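You operate a simulated robot arm through the tools that you are given. There is no shell and no other tool.

The job below is to be done with a simulated robot arm. You get a single attempt, and the scene is never put back.

## Task
Draw whey from vat 3 and run it into the ribbed orange cup.
Fine: the ribbed cup stands on its SEAT; wind the hanging cup UP before swinging; hold the grey button till the hanging cup is empty; leave the teal switch and the other ribbed cups.

It is judged by the outcome, as a careful person would: the job done as asked, and still so three seconds after it is handed in. It fails if anything else is knocked over, pushed out of place, dropped, spilled or broken.

## Robot
A 7-joint arm with a two-finger parallel gripper, fixed in place. Base frame: the origin is on the floor under the middle of its stand, x ahead of it, y to its left, z up. Units: mm, degrees, N and s.
It reaches about 1247 mm from its shoulder. Its first joint turns from -132.0 to 132.0 degrees. Payload 3.91 kg.
The TCP is the grasp point between the finger pads, 30 mm short of the fingertips. In the tool frame z runs along the fingers and y along their closing line. The gripper opens to 110 mm. The fingers are 20 mm wide and 10 mm thick; the gripper's body (48 by 112 mm) begins 55 mm behind the TCP.
Orientation is that of the tool frame in the base frame, as [roll, pitch, yaw] about the fixed x, y, z axes, in that order (R = Rz(yaw) Ry(pitch) Rx(roll)). With the fingers straight down and closing along the base's y, the tool's x points along the base's -x, its y along +y and its z along -z.

## Interface
- The arm moves only by the tool apply_moves. Its argument "motion" is a list that holds one entry, the list of rows, each a list of 7 numbers: the closure, from 0 (fully open) to 1 (shut), then the shift along the tool's x, y, z in m, then the turn, a rotation vector about the tool's x, y, z in degrees. In form: [[[claw, tx, ty, tz, wx, wy, wz], ...]]. A call has 1 to 20 rows; each row shifts and turns the commanded pose from where the row before left it, along the tool's axes as they then stand. A row lasts 0.2 s, in which the tool goes at most 50 mm and 8.6 degrees; a call with a longer step from one row to the next is refused whole, and so is a gripper value outside its range. Where a pose cannot be reached the arm comes as near as it can. A force on the tool above 50 N (or 10 N above the force at the start of the call, whichever is more), or a blocked arm, ends the call early, and 0.2 s more pass. Each finger travels about 108 mm/s and halts on what it meets, pressing with about 40 N; the grip force reading is that of the motor and also rises with nothing between the fingers. The clock runs only during rows and for 0.2 s after the last one: add rows that do not move to give the fingers time. The reply holds the time, the measured pose of the TCP, the force on the tool along the base axes, the opening and the grip force, in the units named above and with some noise, with the torque about the TCP (base axes, N m) and any sound that the robot's microphone picked up.
- Cameras (640 x 400 px; columns grow to the right, rows downward): "scene" is fixed at [415.2, 650.7, 1696.4]; the picture's right is [-0.76, -0.66, 0.00], its down [-0.47, 0.54, -0.69] and it looks along [0.45, -0.52, -0.72] (base axes); focal length 322 px, centre (320, 200). "wrist" rides on the gripper at [72, 17, -103] in the tool frame; the picture's right is [-0.23, 0.97, 0.00], its down [-0.76, -0.18, -0.62] and it looks along [-0.61, -0.14, 0.78] (tool axes); focal length 222 px, centre (320, 200).
- grab_frame(camera): a new picture of that camera. It takes no simulated time.
- locate(camera, pixels): for up to 12 pixels [column, row] of the newest picture of that camera ("zoom" is the newest enlarged one), the place [x, y, z] in the base frame of the surface seen there, good to about 3 mm, but the place of the scene camera against the robot may be out by one fixed shift of up to 18 mm in any direction. It takes no simulated time.
- close_up(camera, box): a new picture of the part [left, top, right, bottom] of that camera's present view, enlarged. It takes no simulated time.
- job_done(): hands the job in; it is judged then, once.

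Open the gripper and draw the arm clear of the work before you hand the job in, unless the task says otherwise.

The tools are called by a JSON object that holds its "api" and its "payload". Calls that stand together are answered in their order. apply_moves: Moves the arm, as the interface text tells. Its arguments: {"type":"object","properties":{"motion":{"type":"array","items":{"type":"array","items":{"type":"array","items":{"type":"number"}}}}},"required":["motion"]} The other tools are called the same way: grab_frame (camera) takes a picture; locate (camera, pixels) gives the place of the surface under pixels of a picture; close_up (camera, box) takes an enlarged picture of a part of a camera's view; job_done () hands the job in.

At the start:

```text
t: 0.0
ee_pos: [503.5, 43.4, 1255.3]
ee_rot: [-179.9, 0.0, -180.0]
contact_force: [-0.2, -1.4, -0.6]
torque: [-0.02, 0.0, -0.01]
opening: 110.0
finger_force: 0.0
```

scene: 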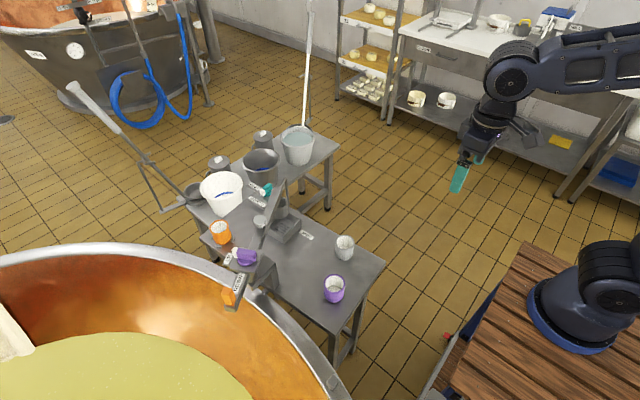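
wrist: 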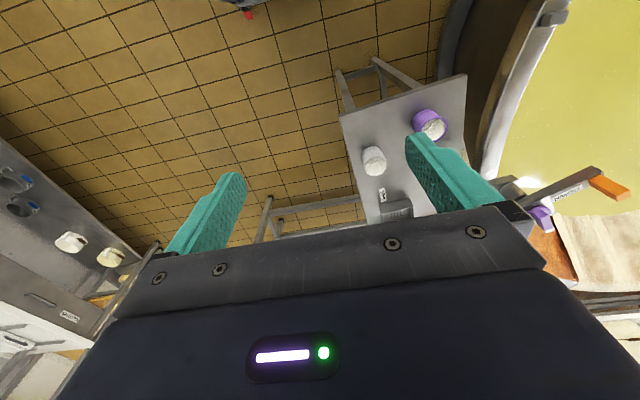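

The first pictures show a bench around scene pixels (200-385, 130-360) with cups, a jib-like device and a vat with greenish whey. I take enlarged views to read the labels.

{"api": "close_up", "payload": {"camera": "scene", "box": [180, 180, 300, 255]}}

{"api": "close_up", "payload": {"camera": "scene", "box": [200, 220, 360, 320]}}

{"api": "close_up", "payload": {"camera": "scene", "box": [180, 110, 340, 210]}}

{"api": "close_up", "payload": {"camera": "scene", "box": [0, 0, 320, 200]}}

{"api": "close_up", "payload": {"camera": "scene", "box": [0, 200, 320, 400]}}

```text
5.33 times, centred on (240, 218) of scene
```

zoom: 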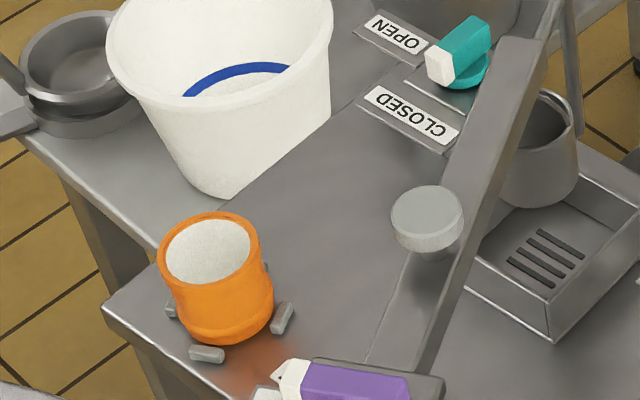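

```text
4.00 times, centred on (280, 270) of scene
```

zoom: 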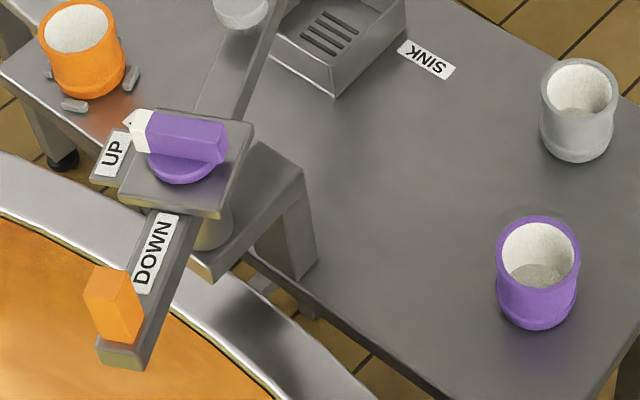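

```text
4.00 times, centred on (260, 160) of scene
```

zoom: 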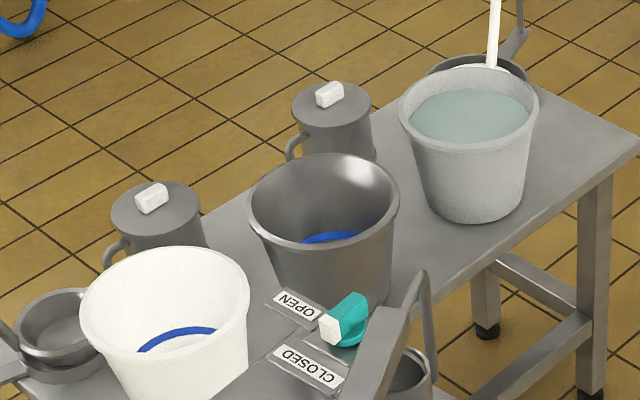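

```text
2.00 times, centred on (160, 100) of scene
```

zoom: 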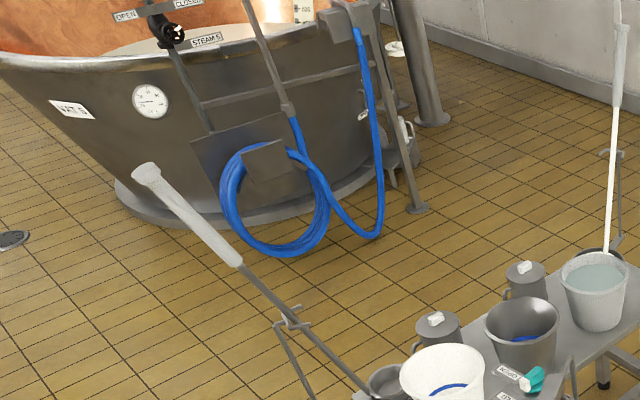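

```text
2.00 times, centred on (160, 300) of scene
```

zoom: 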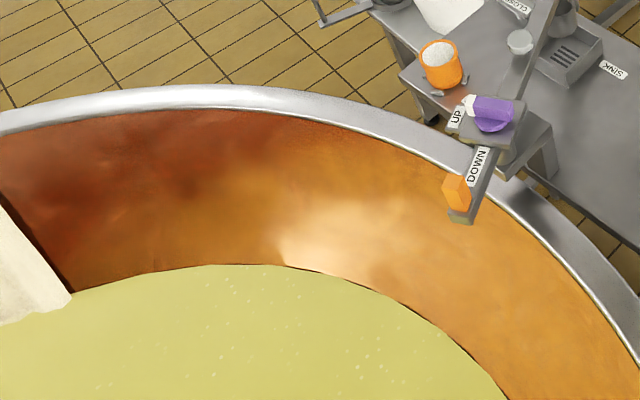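

The enlarged views show a boom with a purple UP/DOWN handle, an orange grip at its near end, a cup hanging over the SINK tray, a grey button and an orange cup between small pegs. I measure places of these in the scene picture next.

{"api": "grab_frame", "payload": {"camera": "scene"}}

{"api": "locate", "payload": {"camera": "scene", "pixels": [[220, 227], [221, 240], [259, 219], [230, 294], [233, 303], [245, 256], [278, 190], [268, 215], [283, 228], [267, 187], [268, 265], [335, 283]]}}

{"api": "close_up", "payload": {"camera": "scene", "box": [250, 160, 314, 200]}}

{"api": "close_up", "payload": {"camera": "scene", "box": [196, 210, 276, 260]}}

{"api": "close_up", "payload": {"camera": "wrist", "box": [480, 120, 640, 220]}}

{"api": "close_up", "payload": {"camera": "wrist", "box": [340, 80, 500, 230]}}

```text
taken
```

scene: 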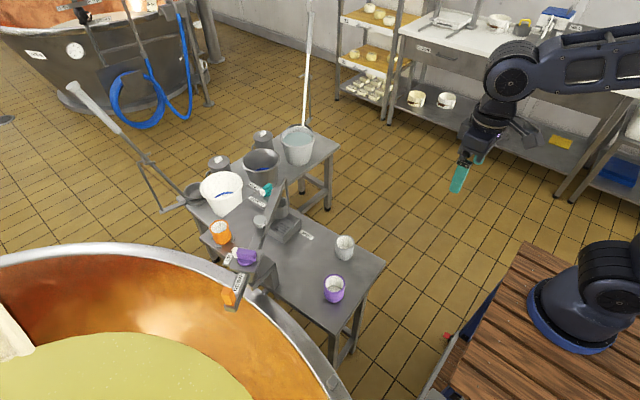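

```text
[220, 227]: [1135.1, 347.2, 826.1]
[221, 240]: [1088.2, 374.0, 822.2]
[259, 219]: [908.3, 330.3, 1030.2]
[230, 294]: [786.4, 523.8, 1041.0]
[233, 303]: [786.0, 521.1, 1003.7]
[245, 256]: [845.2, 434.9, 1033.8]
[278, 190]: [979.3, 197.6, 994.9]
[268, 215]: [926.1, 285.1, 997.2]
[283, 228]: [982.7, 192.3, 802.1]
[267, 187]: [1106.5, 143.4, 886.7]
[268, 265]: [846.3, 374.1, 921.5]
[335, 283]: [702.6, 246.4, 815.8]
```

```text
10.00 times, centred on (282, 180) of scene
```

zoom: 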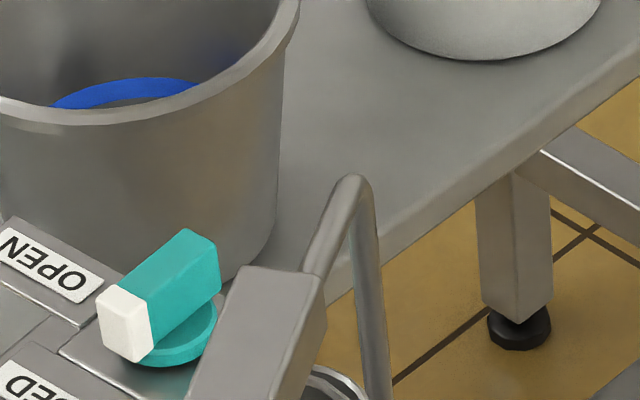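

```text
8.00 times, centred on (236, 235) of scene
```

zoom: 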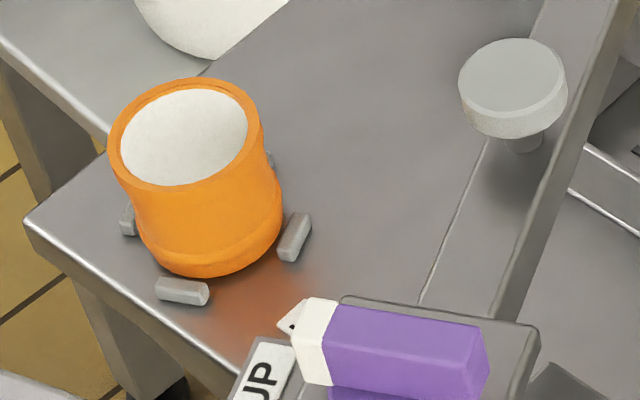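

```text
4.00 times, centred on (560, 170) of wrist
```

zoom: 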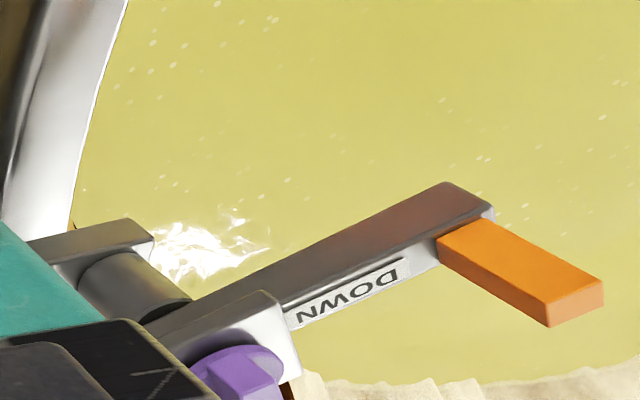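

```text
2.67 times, centred on (420, 155) of wrist
```

zoom: 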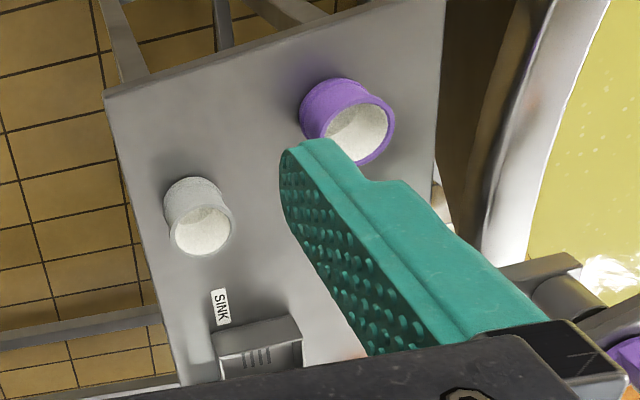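

The boom appears to carry the button, the purple handle and the orange peg, and all stand around z 1000-1040. I measure more points on the boom, the post, the whey and the cup.

{"api": "locate", "payload": {"camera": "scene", "pixels": [[286, 187], [276, 194], [253, 245], [240, 280], [246, 292], [228, 299], [236, 307], [255, 279], [264, 286], [275, 268], [150, 370], [200, 380]]}}

{"api": "locate", "payload": {"camera": "wrist", "pixels": [[600, 187], [612, 192], [570, 182], [596, 170], [575, 195], [520, 185], [595, 80], [620, 100], [538, 215], [600, 220], [430, 125], [375, 160]]}}

{"api": "close_up", "payload": {"camera": "scene", "box": [216, 240, 296, 310]}}

```text
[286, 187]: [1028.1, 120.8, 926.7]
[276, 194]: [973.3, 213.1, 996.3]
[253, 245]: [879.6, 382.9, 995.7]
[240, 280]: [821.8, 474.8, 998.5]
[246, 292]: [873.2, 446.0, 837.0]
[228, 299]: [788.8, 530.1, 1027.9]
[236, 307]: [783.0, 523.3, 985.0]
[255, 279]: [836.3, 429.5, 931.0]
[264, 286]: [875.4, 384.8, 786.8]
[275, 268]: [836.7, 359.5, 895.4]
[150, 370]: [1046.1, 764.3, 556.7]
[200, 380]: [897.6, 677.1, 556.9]
```

```text
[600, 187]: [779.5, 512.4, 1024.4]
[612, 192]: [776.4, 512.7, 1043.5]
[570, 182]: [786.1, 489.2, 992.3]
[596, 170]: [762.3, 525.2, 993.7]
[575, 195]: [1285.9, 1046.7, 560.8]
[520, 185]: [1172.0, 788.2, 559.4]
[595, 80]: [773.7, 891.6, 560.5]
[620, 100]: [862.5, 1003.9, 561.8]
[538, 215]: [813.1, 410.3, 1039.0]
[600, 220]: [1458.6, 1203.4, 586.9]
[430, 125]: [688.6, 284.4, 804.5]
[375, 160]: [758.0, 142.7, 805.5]
```

```text
5.71 times, centred on (256, 275) of scene
```

zoom: 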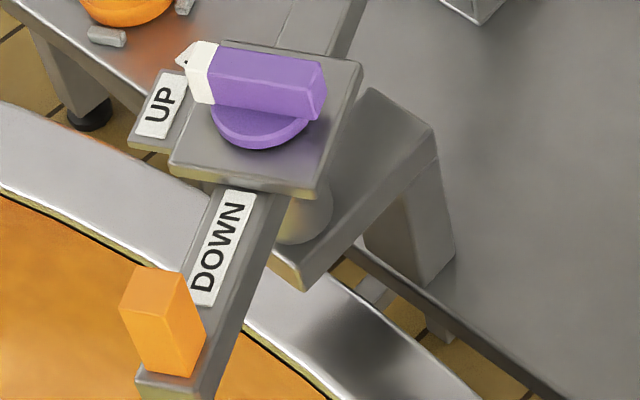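

The whey surface is at z≈559 and the boom's top at z≈995, with its post near (850, 412). I raise the arm and move over toward the boom for a nearer view with the wrist camera.

{"api": "apply_moves", "payload": {"motion": [[[0, -0.0357, 0.0224, -0.01, 0, 0, 0], [0, -0.0357, 0.0224, -0.01, 0, 0, 0], [0, -0.0357, 0.0224, -0.01, 0, 0, 0], [0, -0.0357, 0.0224, -0.01, 0, 0, 0], [0, -0.0357, 0.0224, -0.01, 0, 0, 0], [0, -0.0357, 0.0224, -0.01, 0, 0, 0], [0, -0.0357, 0.0224, -0.01, 0, 0, 0]]]}}

{"api": "grab_frame", "payload": {"camera": "wrist"}}

{"api": "grab_frame", "payload": {"camera": "scene"}}

```text
t: 1.6
ee_pos: [754.2, 201.1, 1326.0]
ee_rot: [-180.0, 0.0, 180.0]
contact_force: [-0.5, -0.4, 0.9]
torque: [0.01, -0.04, 0.05]
opening: 109.8
finger_force: 0.0
```

```text
taken
```

wrist: 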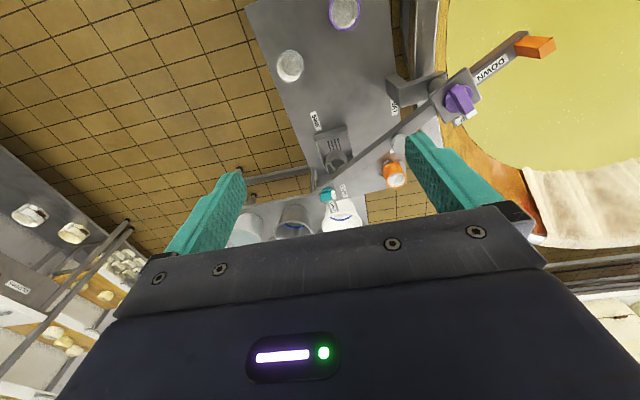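

```text
taken
```

scene: 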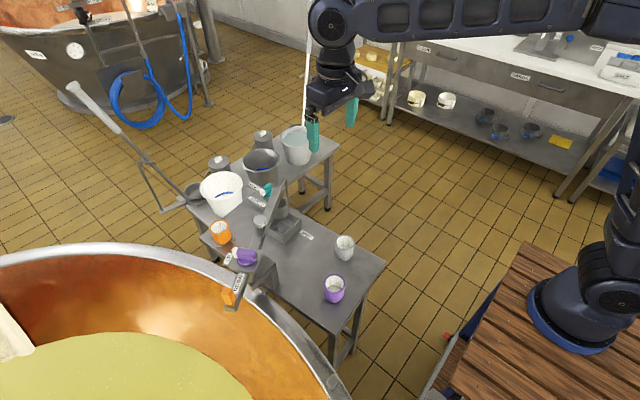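

The boom lies diagonally from the orange peg (535, 47) to its tip near (325, 185) in the wrist picture. I take close-ups of it.

{"api": "close_up", "payload": {"camera": "wrist", "box": [280, 90, 420, 230]}}

{"api": "close_up", "payload": {"camera": "wrist", "box": [380, 20, 560, 140]}}

{"api": "locate", "payload": {"camera": "wrist", "pixels": [[343, 180], [336, 158], [335, 175], [394, 168], [398, 180], [372, 165], [440, 105], [460, 100], [452, 108], [402, 140], [325, 190], [520, 37]]}}

```text
2.86 times, centred on (350, 160) of wrist
```

zoom: 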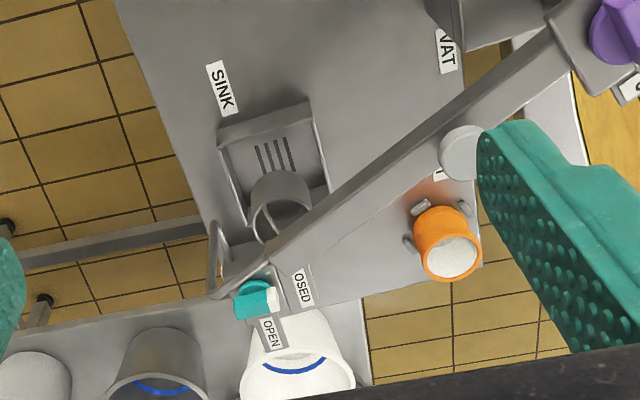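

```text
3.33 times, centred on (470, 80) of wrist
```

zoom: 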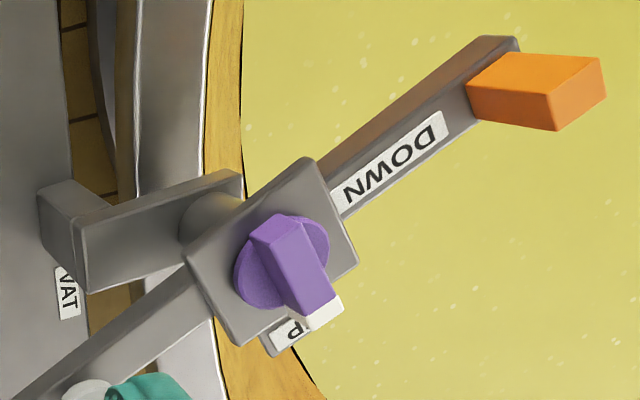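

```text
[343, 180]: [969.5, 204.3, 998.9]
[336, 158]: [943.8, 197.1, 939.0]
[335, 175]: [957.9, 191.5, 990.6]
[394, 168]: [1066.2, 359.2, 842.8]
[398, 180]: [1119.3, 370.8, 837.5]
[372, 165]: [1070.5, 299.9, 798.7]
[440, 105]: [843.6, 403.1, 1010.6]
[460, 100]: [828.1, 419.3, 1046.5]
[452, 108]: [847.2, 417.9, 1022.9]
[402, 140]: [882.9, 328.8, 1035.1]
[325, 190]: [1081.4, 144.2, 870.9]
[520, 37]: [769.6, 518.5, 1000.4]
```

Labels "SINK" and "VAT" mark swing places on the bench, and another label seems hidden under the button. I move further ahead to look at the hanging cup and the seat from above.

{"api": "apply_moves", "payload": {"motion": [[[0, -0.04, 0.01, 0, 0, 0, 0], [0, -0.04, 0.01, 0, 0, 0, 0], [0, -0.04, 0.01, 0, 0, 0, 0], [0, -0.04, 0.01, 0, 0, 0, 0], [0, -0.04, 0.01, 0, 0, 0, 0]]]}}

{"api": "grab_frame", "payload": {"camera": "wrist"}}

{"api": "close_up", "payload": {"camera": "wrist", "box": [280, 20, 480, 145]}}

{"api": "close_up", "payload": {"camera": "wrist", "box": [280, 80, 400, 180]}}

```text
t: 2.8
ee_pos: [950.8, 251.2, 1325.2]
ee_rot: [-180.0, 0.0, -180.0]
contact_force: [-0.3, 0.0, 0.6]
torque: [0.02, -0.04, 0.07]
opening: 110.0
finger_force: 0.1
```

```text
taken
```

wrist: 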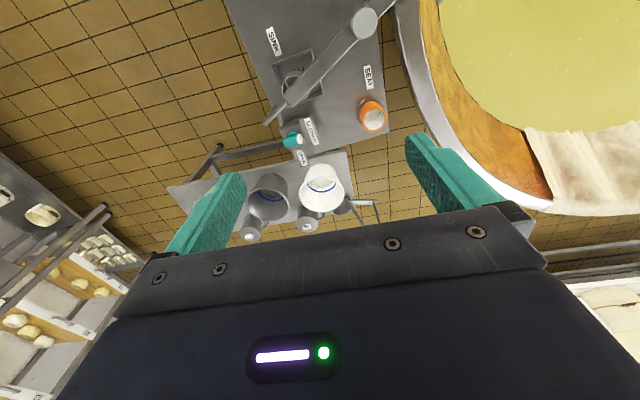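

```text
3.20 times, centred on (380, 82) of wrist
```

zoom: 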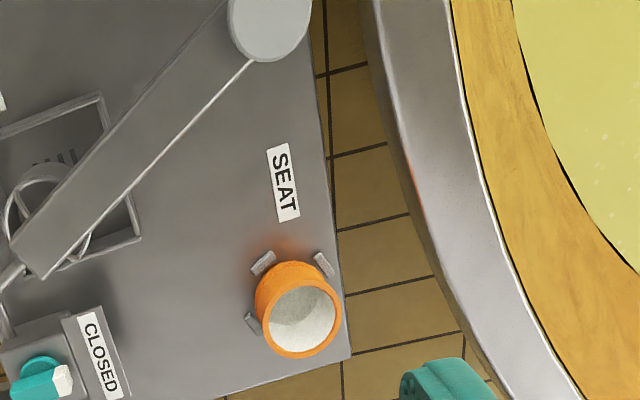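

```text
4.00 times, centred on (340, 130) of wrist
```

zoom: 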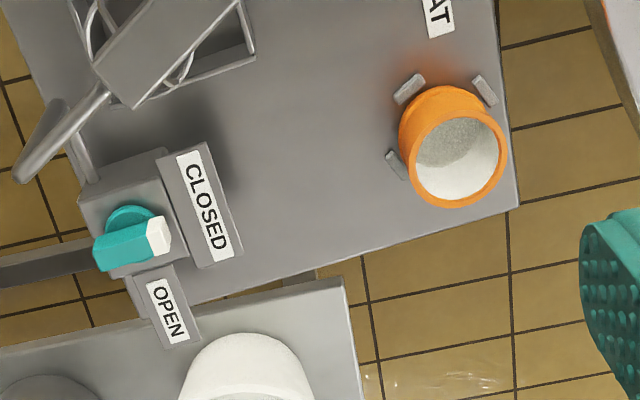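

The orange cup stands by the SEAT label between pegs, and the teal switch works a tap at the sink. I measure the pegs, the cup, the tap tube and the boom parts from this view.

{"api": "locate", "payload": {"camera": "wrist", "pixels": [[362, 102], [381, 102], [359, 121], [361, 116], [383, 116], [372, 105], [372, 129], [375, 118], [266, 124], [275, 115], [282, 121], [364, 22]]}}

{"api": "close_up", "payload": {"camera": "wrist", "box": [250, 60, 330, 130]}}

{"api": "close_up", "payload": {"camera": "wrist", "box": [340, 85, 404, 145]}}

```text
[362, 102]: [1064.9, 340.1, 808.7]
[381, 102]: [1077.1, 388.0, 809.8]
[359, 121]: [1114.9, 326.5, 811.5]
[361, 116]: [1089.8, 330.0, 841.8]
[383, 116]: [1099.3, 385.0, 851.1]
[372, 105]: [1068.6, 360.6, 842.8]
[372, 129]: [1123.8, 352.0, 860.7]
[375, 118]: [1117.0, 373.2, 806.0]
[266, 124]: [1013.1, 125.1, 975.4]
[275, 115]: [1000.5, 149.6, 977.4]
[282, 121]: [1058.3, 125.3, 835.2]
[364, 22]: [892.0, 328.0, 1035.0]
```

```text
5.71 times, centred on (290, 95) of wrist
```

zoom: 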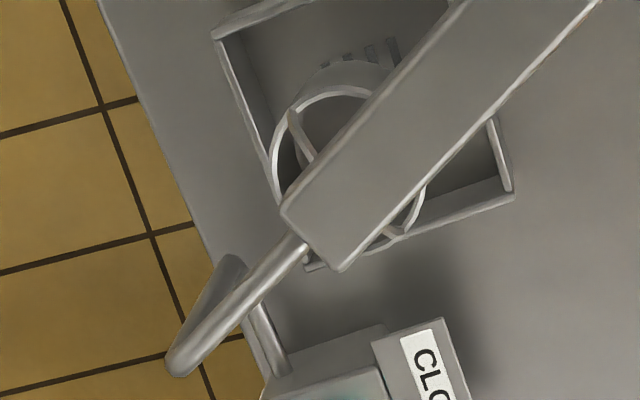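

```text
6.67 times, centred on (372, 115) of wrist
```

zoom: 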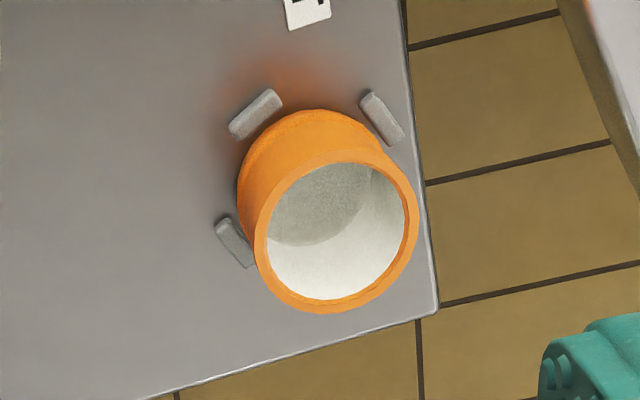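

The four pegs centre on about (1096, 357) and the cup's rim centres there too, so the cup is already on its seat. I check the hanging cup's height and the tap tube.

{"api": "locate", "payload": {"camera": "wrist", "pixels": [[282, 86], [292, 76], [308, 95], [286, 84], [287, 102], [283, 96], [294, 107], [345, 50], [298, 92], [272, 67], [321, 90], [277, 90]]}}

{"api": "locate", "payload": {"camera": "scene", "pixels": [[288, 203], [281, 210], [279, 217], [285, 199], [290, 185], [287, 178], [272, 225], [285, 240], [306, 225], [280, 200]]}}

{"api": "close_up", "payload": {"camera": "scene", "box": [255, 170, 319, 245]}}

```text
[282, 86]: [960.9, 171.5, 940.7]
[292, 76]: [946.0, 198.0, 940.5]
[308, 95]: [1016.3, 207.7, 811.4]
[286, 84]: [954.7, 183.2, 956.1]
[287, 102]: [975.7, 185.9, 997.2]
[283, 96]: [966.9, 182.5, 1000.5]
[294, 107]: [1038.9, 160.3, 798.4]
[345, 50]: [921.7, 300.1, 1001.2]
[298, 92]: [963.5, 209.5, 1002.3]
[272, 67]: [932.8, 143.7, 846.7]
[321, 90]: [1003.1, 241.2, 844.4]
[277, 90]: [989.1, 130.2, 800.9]
```

```text
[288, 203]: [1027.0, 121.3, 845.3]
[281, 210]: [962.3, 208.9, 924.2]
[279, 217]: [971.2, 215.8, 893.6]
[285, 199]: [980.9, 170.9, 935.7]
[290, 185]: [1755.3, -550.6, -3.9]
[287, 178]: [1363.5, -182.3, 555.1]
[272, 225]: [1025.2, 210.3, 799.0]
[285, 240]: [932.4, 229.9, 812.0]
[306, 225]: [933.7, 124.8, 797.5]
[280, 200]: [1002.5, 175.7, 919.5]
```

```text
5.33 times, centred on (287, 208) of scene
```

zoom: 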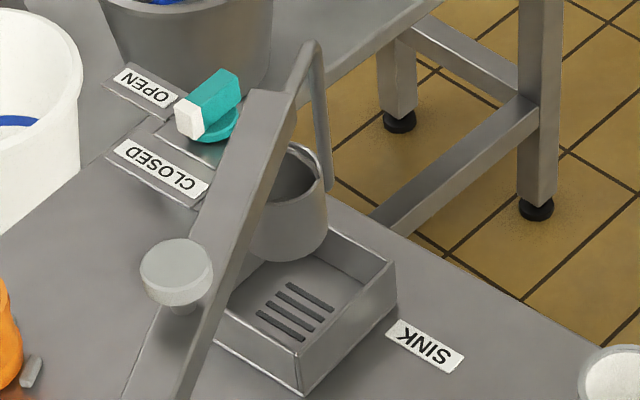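

The hanging cup's rim is near (971, 195, 940) with its bottom above the tray, and it turns about a pivot near (833, 422) at a radius of about 268, which matches the seat's distance. I move to look closely at the peg, purple knob and post.

{"api": "apply_moves", "payload": {"motion": [[[0, 0.0314, 0.0236, 0.0056, 0, 0, 0], [0, 0.0314, 0.0236, 0.0056, 0, 0, 0], [0, 0.0314, 0.0236, 0.0056, 0, 0, 0], [0, 0.0314, 0.0236, 0.0056, 0, 0, 0], [0, 0.0314, 0.0236, 0.0056, 0, 0, 0], [0, 0.0314, 0.0236, 0.0056, 0, 0, 0], [0, 0.0314, 0.0236, 0.0056, 0, 0, 0], [0, 0.0314, 0.0236, 0.0056, 0, 0, 0]]]}}

{"api": "grab_frame", "payload": {"camera": "wrist"}}

{"api": "close_up", "payload": {"camera": "wrist", "box": [280, 90, 440, 210]}}

```text
t: 4.6
ee_pos: [698.6, 439.4, 1278.6]
ee_rot: [-180.0, 0.0, 179.9]
contact_force: [0.2, -1.0, 0.6]
torque: [0.05, 0.03, 0.0]
opening: 110.0
finger_force: 0.1
```

```text
taken
```

wrist: 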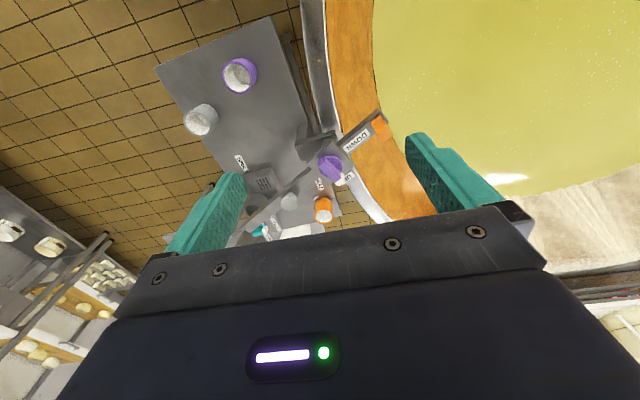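

```text
3.33 times, centred on (360, 150) of wrist
```

zoom: 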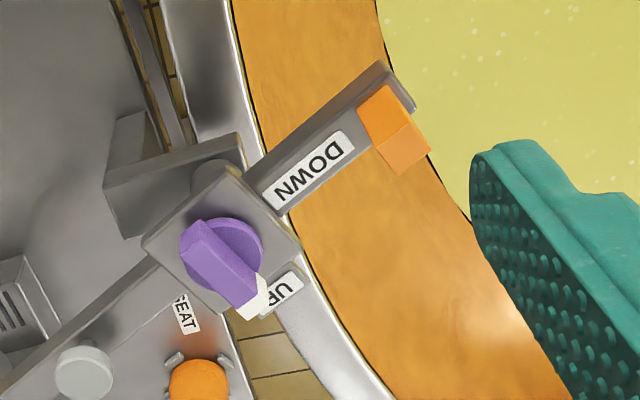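

I locate the peg, plate and knob details in this enlarged view.

{"api": "locate", "payload": {"camera": "zoom", "pixels": [[403, 150], [380, 150], [400, 170], [424, 150], [405, 130], [380, 118], [228, 232], [200, 225], [235, 295], [255, 298], [240, 172], [295, 240]]}}

{"api": "locate", "payload": {"camera": "zoom", "pixels": [[150, 240], [205, 305], [377, 68], [410, 105], [285, 290], [252, 235], [215, 180], [225, 268], [200, 262], [214, 262], [272, 195], [80, 365]]}}

```text
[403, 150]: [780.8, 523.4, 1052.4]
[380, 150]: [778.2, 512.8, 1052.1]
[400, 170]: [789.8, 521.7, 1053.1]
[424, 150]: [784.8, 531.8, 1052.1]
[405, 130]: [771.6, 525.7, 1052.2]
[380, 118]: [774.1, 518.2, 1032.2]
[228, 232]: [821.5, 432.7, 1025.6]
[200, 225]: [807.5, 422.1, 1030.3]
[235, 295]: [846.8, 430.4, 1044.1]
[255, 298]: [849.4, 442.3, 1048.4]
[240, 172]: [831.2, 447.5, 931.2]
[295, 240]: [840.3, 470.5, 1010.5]
```

```text
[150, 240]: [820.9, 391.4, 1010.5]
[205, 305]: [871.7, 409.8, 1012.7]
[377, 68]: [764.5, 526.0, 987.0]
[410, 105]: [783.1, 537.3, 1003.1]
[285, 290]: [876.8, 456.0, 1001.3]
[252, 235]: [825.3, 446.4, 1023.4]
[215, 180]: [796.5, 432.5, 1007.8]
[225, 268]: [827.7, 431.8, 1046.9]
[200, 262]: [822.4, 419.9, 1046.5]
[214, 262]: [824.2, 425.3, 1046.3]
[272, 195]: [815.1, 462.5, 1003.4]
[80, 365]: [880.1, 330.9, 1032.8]
```

The peg top is a square about 18-20 mm wide at (781, 523), z 1052. I enlarge the knob and the post to fix the lever's axis and the pivot.

{"api": "close_up", "payload": {"camera": "wrist", "box": [296, 130, 376, 190]}}

{"api": "locate", "payload": {"camera": "zoom", "pixels": [[320, 200], [270, 190], [290, 160], [340, 300], [370, 290], [385, 240], [250, 170], [320, 260], [350, 180], [225, 200], [400, 310], [420, 320]]}}

```text
6.67 times, centred on (336, 160) of wrist
```

zoom: 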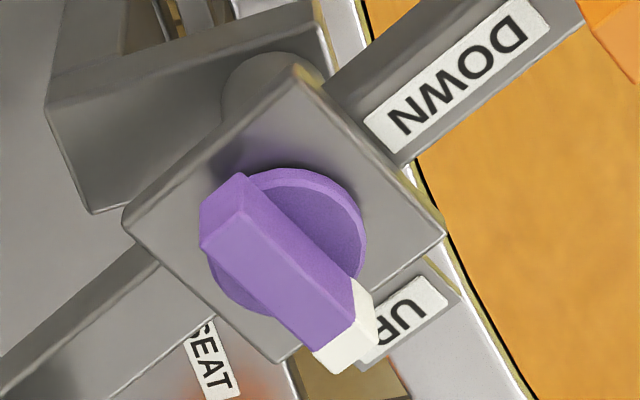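

```text
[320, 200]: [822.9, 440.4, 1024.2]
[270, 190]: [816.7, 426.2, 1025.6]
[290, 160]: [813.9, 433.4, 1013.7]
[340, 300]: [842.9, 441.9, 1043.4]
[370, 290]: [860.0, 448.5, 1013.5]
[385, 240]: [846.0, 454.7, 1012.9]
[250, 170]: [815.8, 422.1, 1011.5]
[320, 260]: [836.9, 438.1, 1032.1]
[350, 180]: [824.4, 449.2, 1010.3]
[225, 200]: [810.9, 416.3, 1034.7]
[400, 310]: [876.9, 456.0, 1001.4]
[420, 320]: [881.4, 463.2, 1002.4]
```

The knob, plate and pivot centre on (834, 430); the cup's radius and the seat's radius are both about 272, so the seat lies at about +44° from here. I move above the peg and turn the tool 60° so the fingers close across the boom.

{"api": "apply_moves", "payload": {"motion": [[[0, -0.021, 0.021, 0.0325, 0, 0, 0], [0, -0.021, 0.021, 0.0325, 0, 0, 0], [0, -0.021, 0.021, 0.0325, 0, 0, 0], [0, -0.021, 0.021, 0.0325, 0, 0, 0], [0, 0, 0, 0, 0, 0, 7.5], [0, 0, 0, 0, 0, 0, 7.5], [0, 0, 0, 0, 0, 0, 7.5], [0, 0, 0, 0, 0, 0, 7.5], [0, 0, 0, 0, 0, 0, 7.5], [0, 0, 0, 0, 0, 0, 7.5], [0, 0, 0, 0, 0, 0, 7.5], [0, 0, 0, 0, 0, 0, 7.5], [0.5, 0, 0, 0, 0, 0, 0], [0.5, 0, 0, 0, 0, 0, 0]]]}}

{"api": "grab_frame", "payload": {"camera": "wrist"}}

{"api": "grab_frame", "payload": {"camera": "scene"}}

```text
t: 7.6
ee_pos: [786.6, 522.0, 1151.2]
ee_rot: [180.0, 0.0, 119.9]
contact_force: [0.5, -0.2, 0.3]
torque: [0.04, 0.03, -0.02]
opening: 54.8
finger_force: 0.0
```

```text
taken
```

wrist: 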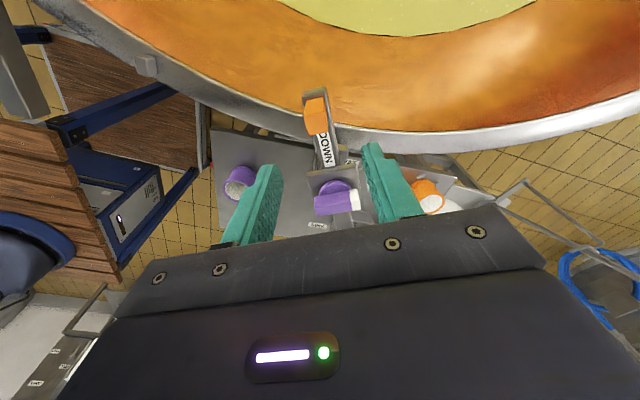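

```text
taken
```

scene: 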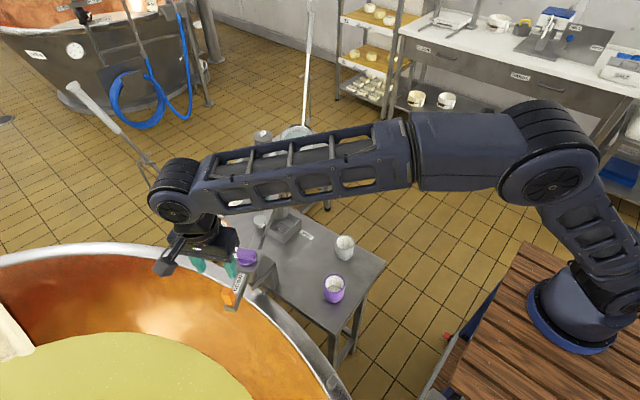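

The fingers stand over the peg (peg at wrist (316, 112)). I enlarge it to verify its place before going down.

{"api": "close_up", "payload": {"camera": "wrist", "box": [272, 80, 368, 140]}}

{"api": "locate", "payload": {"camera": "zoom", "pixels": [[285, 215], [320, 215], [302, 200], [302, 230], [340, 200], [302, 300], [310, 70]]}}

```text
6.67 times, centred on (320, 110) of wrist
```

zoom: 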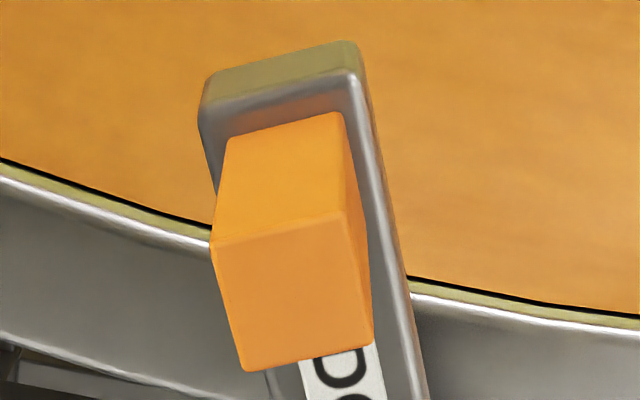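

```text
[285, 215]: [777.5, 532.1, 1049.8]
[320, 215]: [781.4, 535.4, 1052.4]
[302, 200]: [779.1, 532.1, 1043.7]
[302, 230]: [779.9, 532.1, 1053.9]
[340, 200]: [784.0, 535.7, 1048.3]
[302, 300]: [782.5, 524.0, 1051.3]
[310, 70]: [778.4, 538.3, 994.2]
```

The peg's centre is at about (783, 523), 2-3 mm off the tool axis. I centre on it, go down to TCP z 1040 with 40 mm opening, then narrow to a loose 28 mm straddle.

{"api": "apply_moves", "payload": {"motion": [[[0.636, 0.0026, -0.0025, 0, 0, 0, 0], [0.636, 0, 0, 0.037, 0, 0, 0], [0.636, 0, 0, 0.037, 0, 0, 0], [0.636, 0, 0, 0.025, 0, 0, 0], [0.636, 0, 0, 0.012, 0, 0, 0], [0.745, 0, 0, 0, 0, 0, 0], [0.745, 0, 0, 0, 0, 0, 0]]]}}

{"api": "grab_frame", "payload": {"camera": "wrist"}}

{"api": "close_up", "payload": {"camera": "scene", "box": [180, 220, 276, 310]}}

```text
t: 9.2
ee_pos: [783.5, 524.1, 1037.9]
ee_rot: [-179.9, 0.0, 119.9]
contact_force: [-0.4, 0.8, 0.1]
torque: [-0.01, -0.01, 0.03]
opening: 28.0
finger_force: 0.0
```

```text
taken
```

wrist: 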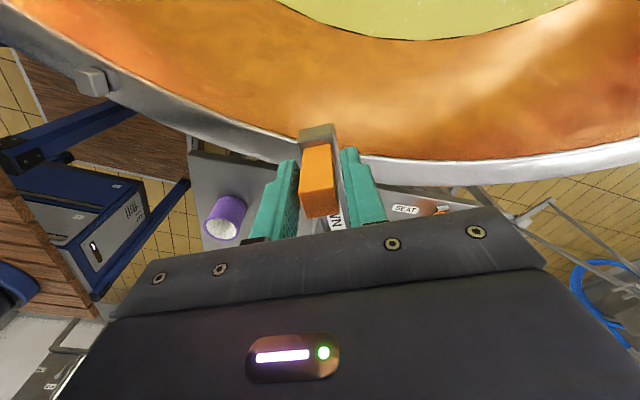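

```text
4.44 times, centred on (228, 265) of scene
```

zoom: 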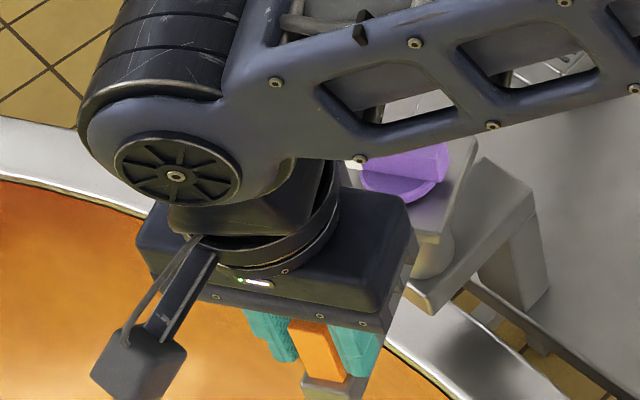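

The peg sits between the fingers. I begin the swing toward the vat (counter-clockwise from above) with a short 16° test.

{"api": "apply_moves", "payload": {"motion": [[[0.745, -0.00026, -0.00746, 0, 0, 0, -4], [0.745, -0.00026, -0.00746, 0, 0, 0, -4], [0.745, -0.00026, -0.00746, 0, 0, 0, -4], [0.745, -0.00026, -0.00746, 0, 0, 0, -4]]]}}

{"api": "grab_frame", "payload": {"camera": "wrist"}}

{"api": "grab_frame", "payload": {"camera": "scene"}}

```text
t: 10.2
ee_pos: [759.1, 505.3, 1038.9]
ee_rot: [-180.0, 0.0, 136.0]
contact_force: [-0.4, 0.4, -0.1]
torque: [-0.01, 0.01, 0.03]
opening: 28.0
finger_force: 0.2
```

```text
taken
```

wrist: 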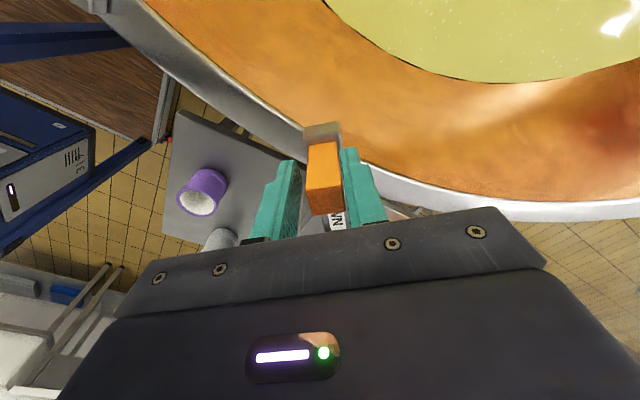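

```text
taken
```

scene: 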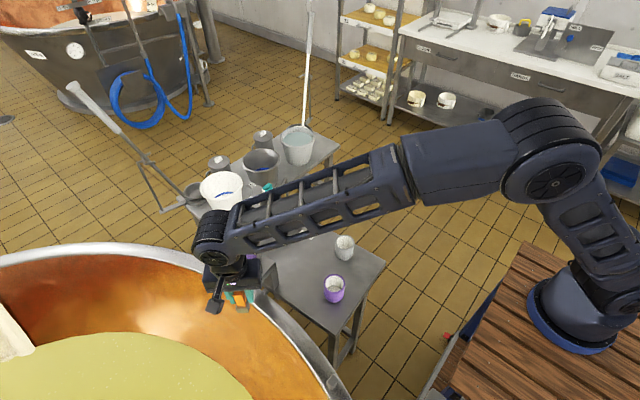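

The boom follows freely with no force, the peg at wrist (323, 180) resting on the right finger. I continue by another 60° in small steps.

{"api": "apply_moves", "payload": {"motion": [[[0.745, -0.00041, -0.00933, 0, 0, 0, -5], [0.745, -0.00041, -0.00933, 0, 0, 0, -5], [0.745, -0.00041, -0.00933, 0, 0, 0, -5], [0.745, -0.00041, -0.00933, 0, 0, 0, -5], [0.745, -0.00041, -0.00933, 0, 0, 0, -5], [0.745, -0.00041, -0.00933, 0, 0, 0, -5], [0.745, -0.00041, -0.00933, 0, 0, 0, -5], [0.745, -0.00041, -0.00933, 0, 0, 0, -5], [0.745, -0.00041, -0.00933, 0, 0, 0, -5], [0.745, -0.00041, -0.00933, 0, 0, 0, -5], [0.745, -0.00041, -0.00933, 0, 0, 0, -5], [0.745, -0.00041, -0.00933, 0, 0, 0, -5]]]}}

{"api": "grab_frame", "payload": {"camera": "wrist"}}

{"api": "grab_frame", "payload": {"camera": "scene"}}

```text
t: 12.8
ee_pos: [734.1, 400.7, 1042.2]
ee_rot: [180.0, 0.0, -163.9]
contact_force: [-0.2, -0.4, 0.0]
torque: [0.0, 0.0, 0.03]
opening: 28.1
finger_force: 0.1
```

```text
taken
```

wrist: 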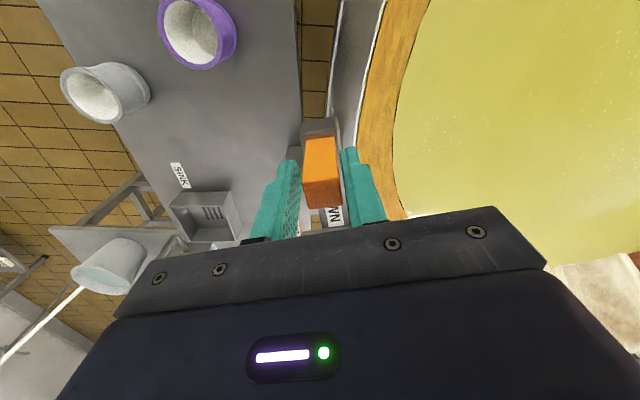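

```text
taken
```

scene: 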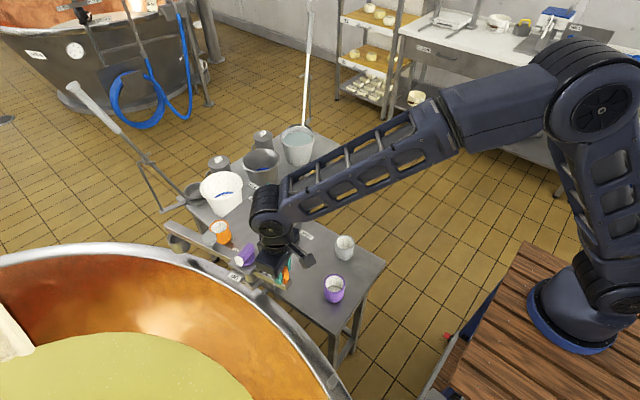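

The boom's tip now is past the seat, at scene (168, 230), still moving freely. I continue 60° more toward the vat.

{"api": "apply_moves", "payload": {"motion": [[[0.745, -0.00041, -0.00933, 0, 0, 0, -5], [0.745, -0.00041, -0.00933, 0, 0, 0, -5], [0.745, -0.00041, -0.00933, 0, 0, 0, -5], [0.745, -0.00041, -0.00933, 0, 0, 0, -5], [0.745, -0.00041, -0.00933, 0, 0, 0, -5], [0.745, -0.00041, -0.00933, 0, 0, 0, -5], [0.745, -0.00041, -0.00933, 0, 0, 0, -5], [0.745, -0.00041, -0.00933, 0, 0, 0, -5], [0.745, -0.00041, -0.00933, 0, 0, 0, -5], [0.745, -0.00041, -0.00933, 0, 0, 0, -5], [0.745, -0.00041, -0.00933, 0, 0, 0, -5], [0.745, -0.00041, -0.00933, 0, 0, 0, -5]]]}}

{"api": "grab_frame", "payload": {"camera": "wrist"}}

{"api": "grab_frame", "payload": {"camera": "scene"}}

```text
t: 15.4
ee_pos: [811.0, 328.2, 1039.2]
ee_rot: [-180.0, 0.0, -103.9]
contact_force: [0.5, -0.2, 0.4]
torque: [-0.02, 0.0, 0.0]
opening: 27.9
finger_force: 0.0
```

```text
taken
```

wrist: 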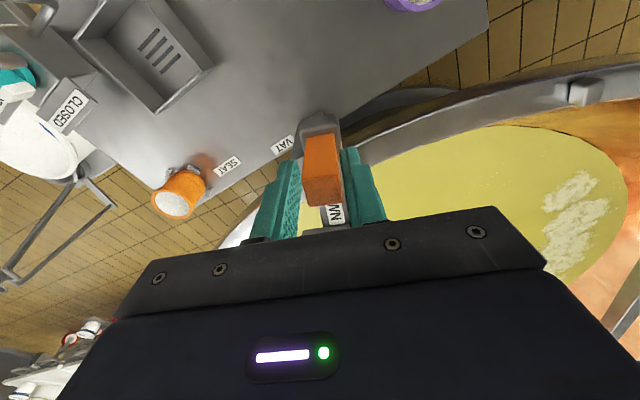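

```text
taken
```

scene: 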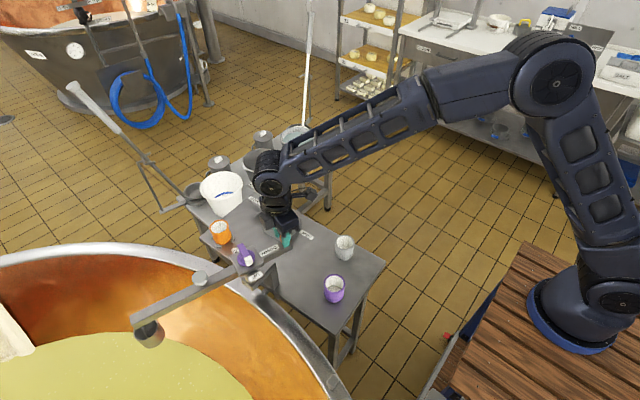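

The cup hangs over the vat at scene (150, 333), about 74° on the boom. I turn 20° more so that it is further from the vat's wall.

{"api": "apply_moves", "payload": {"motion": [[[0.745, -0.00041, -0.00933, 0, 0, 0, -5], [0.745, -0.00041, -0.00933, 0, 0, 0, -5], [0.745, -0.00041, -0.00933, 0, 0, 0, -5], [0.745, -0.00041, -0.00933, 0, 0, 0, -5], [0.745, 0, 0, 0, 0, 0, 0], [0.745, 0, 0, 0, 0, 0, 0]]]}}

{"api": "grab_frame", "payload": {"camera": "wrist"}}

{"api": "grab_frame", "payload": {"camera": "scene"}}

{"api": "close_up", "payload": {"camera": "scene", "box": [80, 220, 320, 400]}}

```text
t: 16.8
ee_pos: [846.6, 324.6, 1040.8]
ee_rot: [-179.9, 0.0, -83.9]
contact_force: [0.3, 0.1, 0.2]
torque: [-0.01, -0.03, -0.01]
opening: 27.9
finger_force: 0.0
```

```text
taken
```

wrist: 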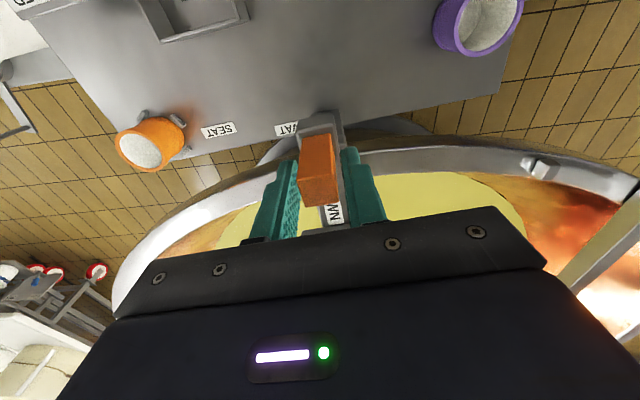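

```text
taken
```

scene: 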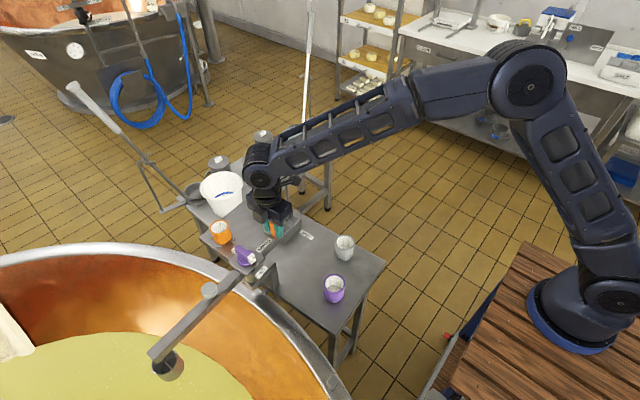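

```text
2.22 times, centred on (200, 310) of scene
```

zoom: 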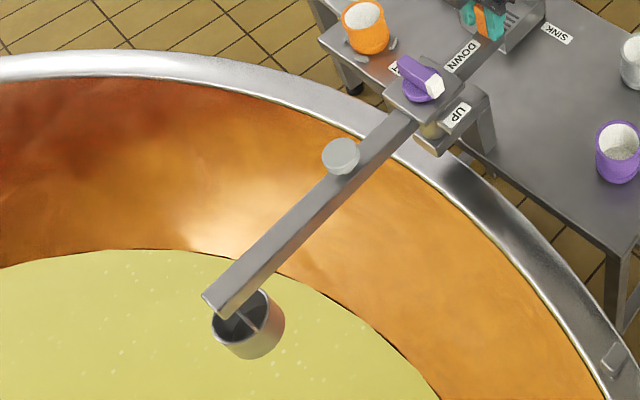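

The cup now hangs over the whey at scene (165, 362), and the UP label lies on the lever's −x side. I open, rise off the peg, move above the knob and turn the tool back 92° so the fingers will straddle the lever.

{"api": "apply_moves", "payload": {"motion": [[[0.55, 0, 0, 0, 0, 0, 0], [0.55, 0, 0, 0, 0, 0, 0], [0.5, 0, 0, -0.037, 0, 0, 0], [0.5, 0, 0, -0.037, 0, 0, 0], [0.5, 0, 0, -0.037, 0, 0, 0], [0.5, -0.0354, 0.0005, 0, 0, 0, 0], [0.5, -0.0354, 0.0005, 0, 0, 0, 0], [0.5, -0.0354, 0.0004, 0, 0, 0, 0], [0.5, 0, 0, 0, 0, 0, 8.36], [0.5, 0, 0, 0, 0, 0, 8.36], [0.5, 0, 0, 0, 0, 0, 8.36], [0.5, 0, 0, 0, 0, 0, 8.36], [0.5, 0, 0, 0, 0, 0, 8.36], [0.5, 0, 0, 0, 0, 0, 8.36], [0.5, 0, 0, 0, 0, 0, 8.36], [0.5, 0, 0, 0, 0, 0, 8.36], [0.5, 0, 0, 0, 0, 0, 8.36], [0.5, 0, 0, 0, 0, 0, 8.36], [0.5, 0, 0, 0, 0, 0, 8.36]]]}}

{"api": "grab_frame", "payload": {"camera": "wrist"}}

{"api": "close_up", "payload": {"camera": "wrist", "box": [272, 90, 368, 150]}}

{"api": "grab_frame", "payload": {"camera": "scene"}}

```text
t: 20.8
ee_pos: [834.5, 431.4, 1152.2]
ee_rot: [-179.9, 0.0, -176.1]
contact_force: [0.7, -1.0, -0.2]
torque: [0.03, 0.03, -0.01]
opening: 55.0
finger_force: 0.0
```

```text
taken
```

wrist: 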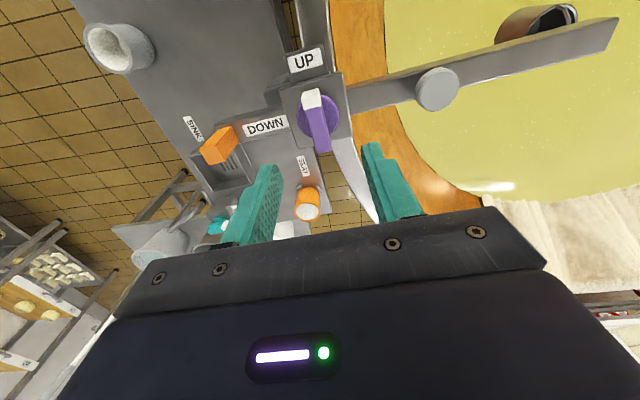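

```text
6.67 times, centred on (320, 120) of wrist
```

zoom: 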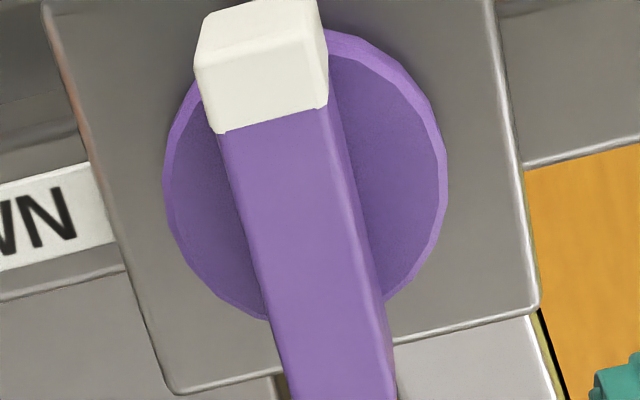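

```text
taken
```

scene: 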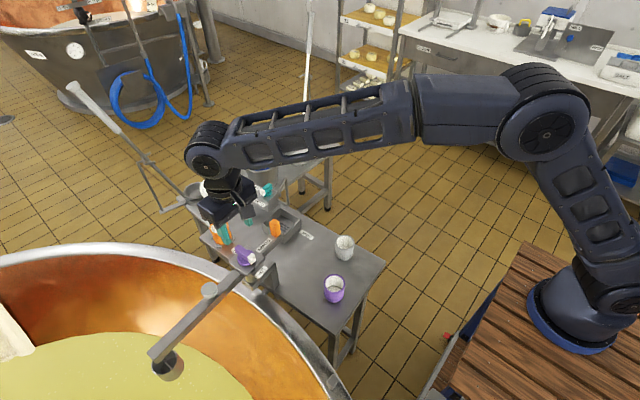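

The lever runs along the tool's x axis, its centre about (−1, −2.3) mm from the TCP, bar 15 mm wide and top at z 1046. I centre, go down to TCP z 1058 around the bar and narrow the opening to 17 mm.

{"api": "apply_moves", "payload": {"motion": [[[0.67, -0.001, -0.0023, 0.0, 0, 0, 0], [0.67, 0, 0, 0.03, 0, 0, 0], [0.67, 0, 0, 0.03, 0, 0, 0], [0.67, 0, 0, 0.02, 0, 0, 0], [0.67, 0, 0, 0.013, 0, 0, 0], [0.845, 0, 0, 0, 0, 0, 0], [0.845, 0, 0, 0, 0, 0, 0], [0.845, 0, 0, 0, 0, 0, 0]]]}}

{"api": "grab_frame", "payload": {"camera": "wrist"}}

{"api": "close_up", "payload": {"camera": "wrist", "box": [256, 120, 384, 220]}}

```text
t: 22.6
ee_pos: [836.2, 429.4, 1058.4]
ee_rot: [179.9, 0.0, -176.0]
contact_force: [-0.2, -0.9, -0.1]
torque: [0.0, -0.02, -0.01]
opening: 17.6
finger_force: 1.1
```

```text
taken
```

wrist: 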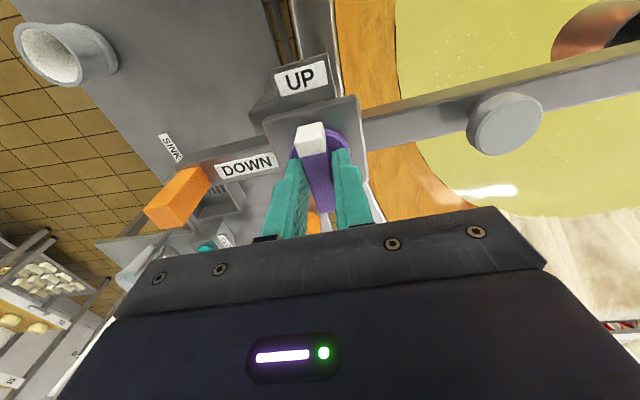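

```text
4.00 times, centred on (320, 170) of wrist
```

zoom: 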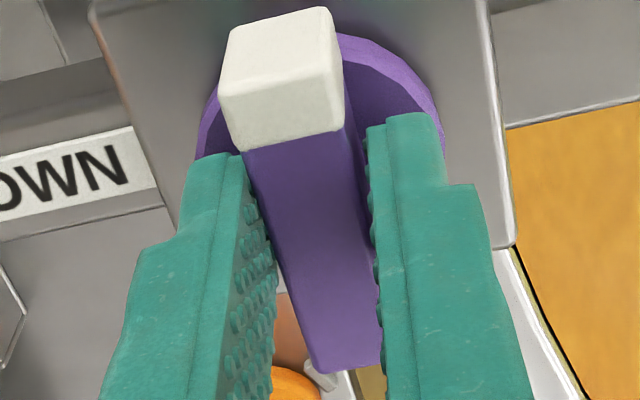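

The fingers straddle the lever closely. I turn the tool 42° counter-clockwise from above toward DOWN and watch forces.

{"api": "apply_moves", "payload": {"motion": [[[0.845, 0, 0, 0, 0, 0, -6], [0.845, 0, 0, 0, 0, 0, -6], [0.845, 0, 0, 0, 0, 0, -6], [0.845, 0, 0, 0, 0, 0, -6], [0.845, 0, 0, 0, 0, 0, -6], [0.845, 0, 0, 0, 0, 0, -6], [0.845, 0, 0, 0, 0, 0, -6]]]}}

{"api": "grab_frame", "payload": {"camera": "wrist"}}

{"api": "close_up", "payload": {"camera": "scene", "box": [100, 220, 340, 400]}}

```text
t: 24.2
ee_pos: [834.8, 428.5, 1058.1]
ee_rot: [-180.0, 0.1, -133.9]
contact_force: [-2.8, -8.3, 2.7]
torque: [-0.12, 0.01, -3.86]
opening: 37.1
finger_force: 45.1
```

```text
taken
```

wrist: 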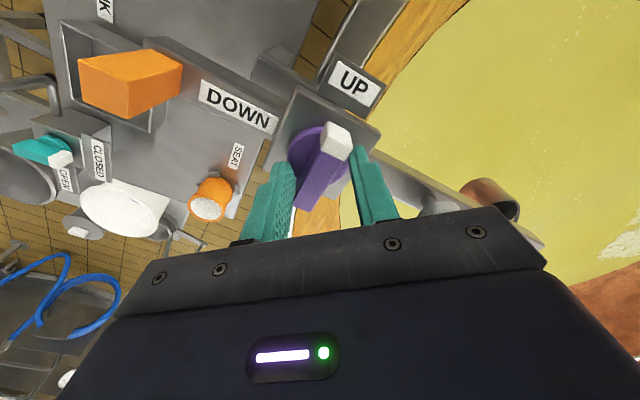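

```text
2.22 times, centred on (220, 310) of scene
```

zoom: 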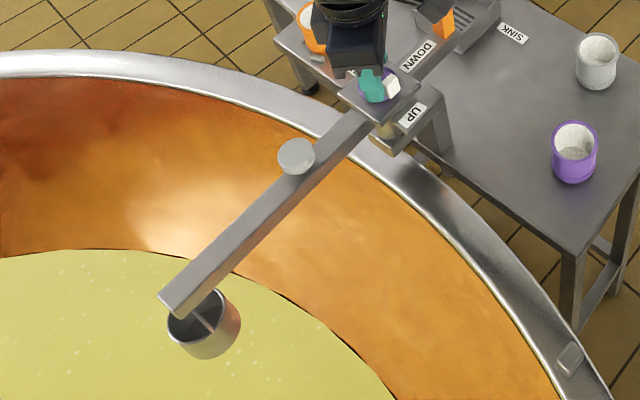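

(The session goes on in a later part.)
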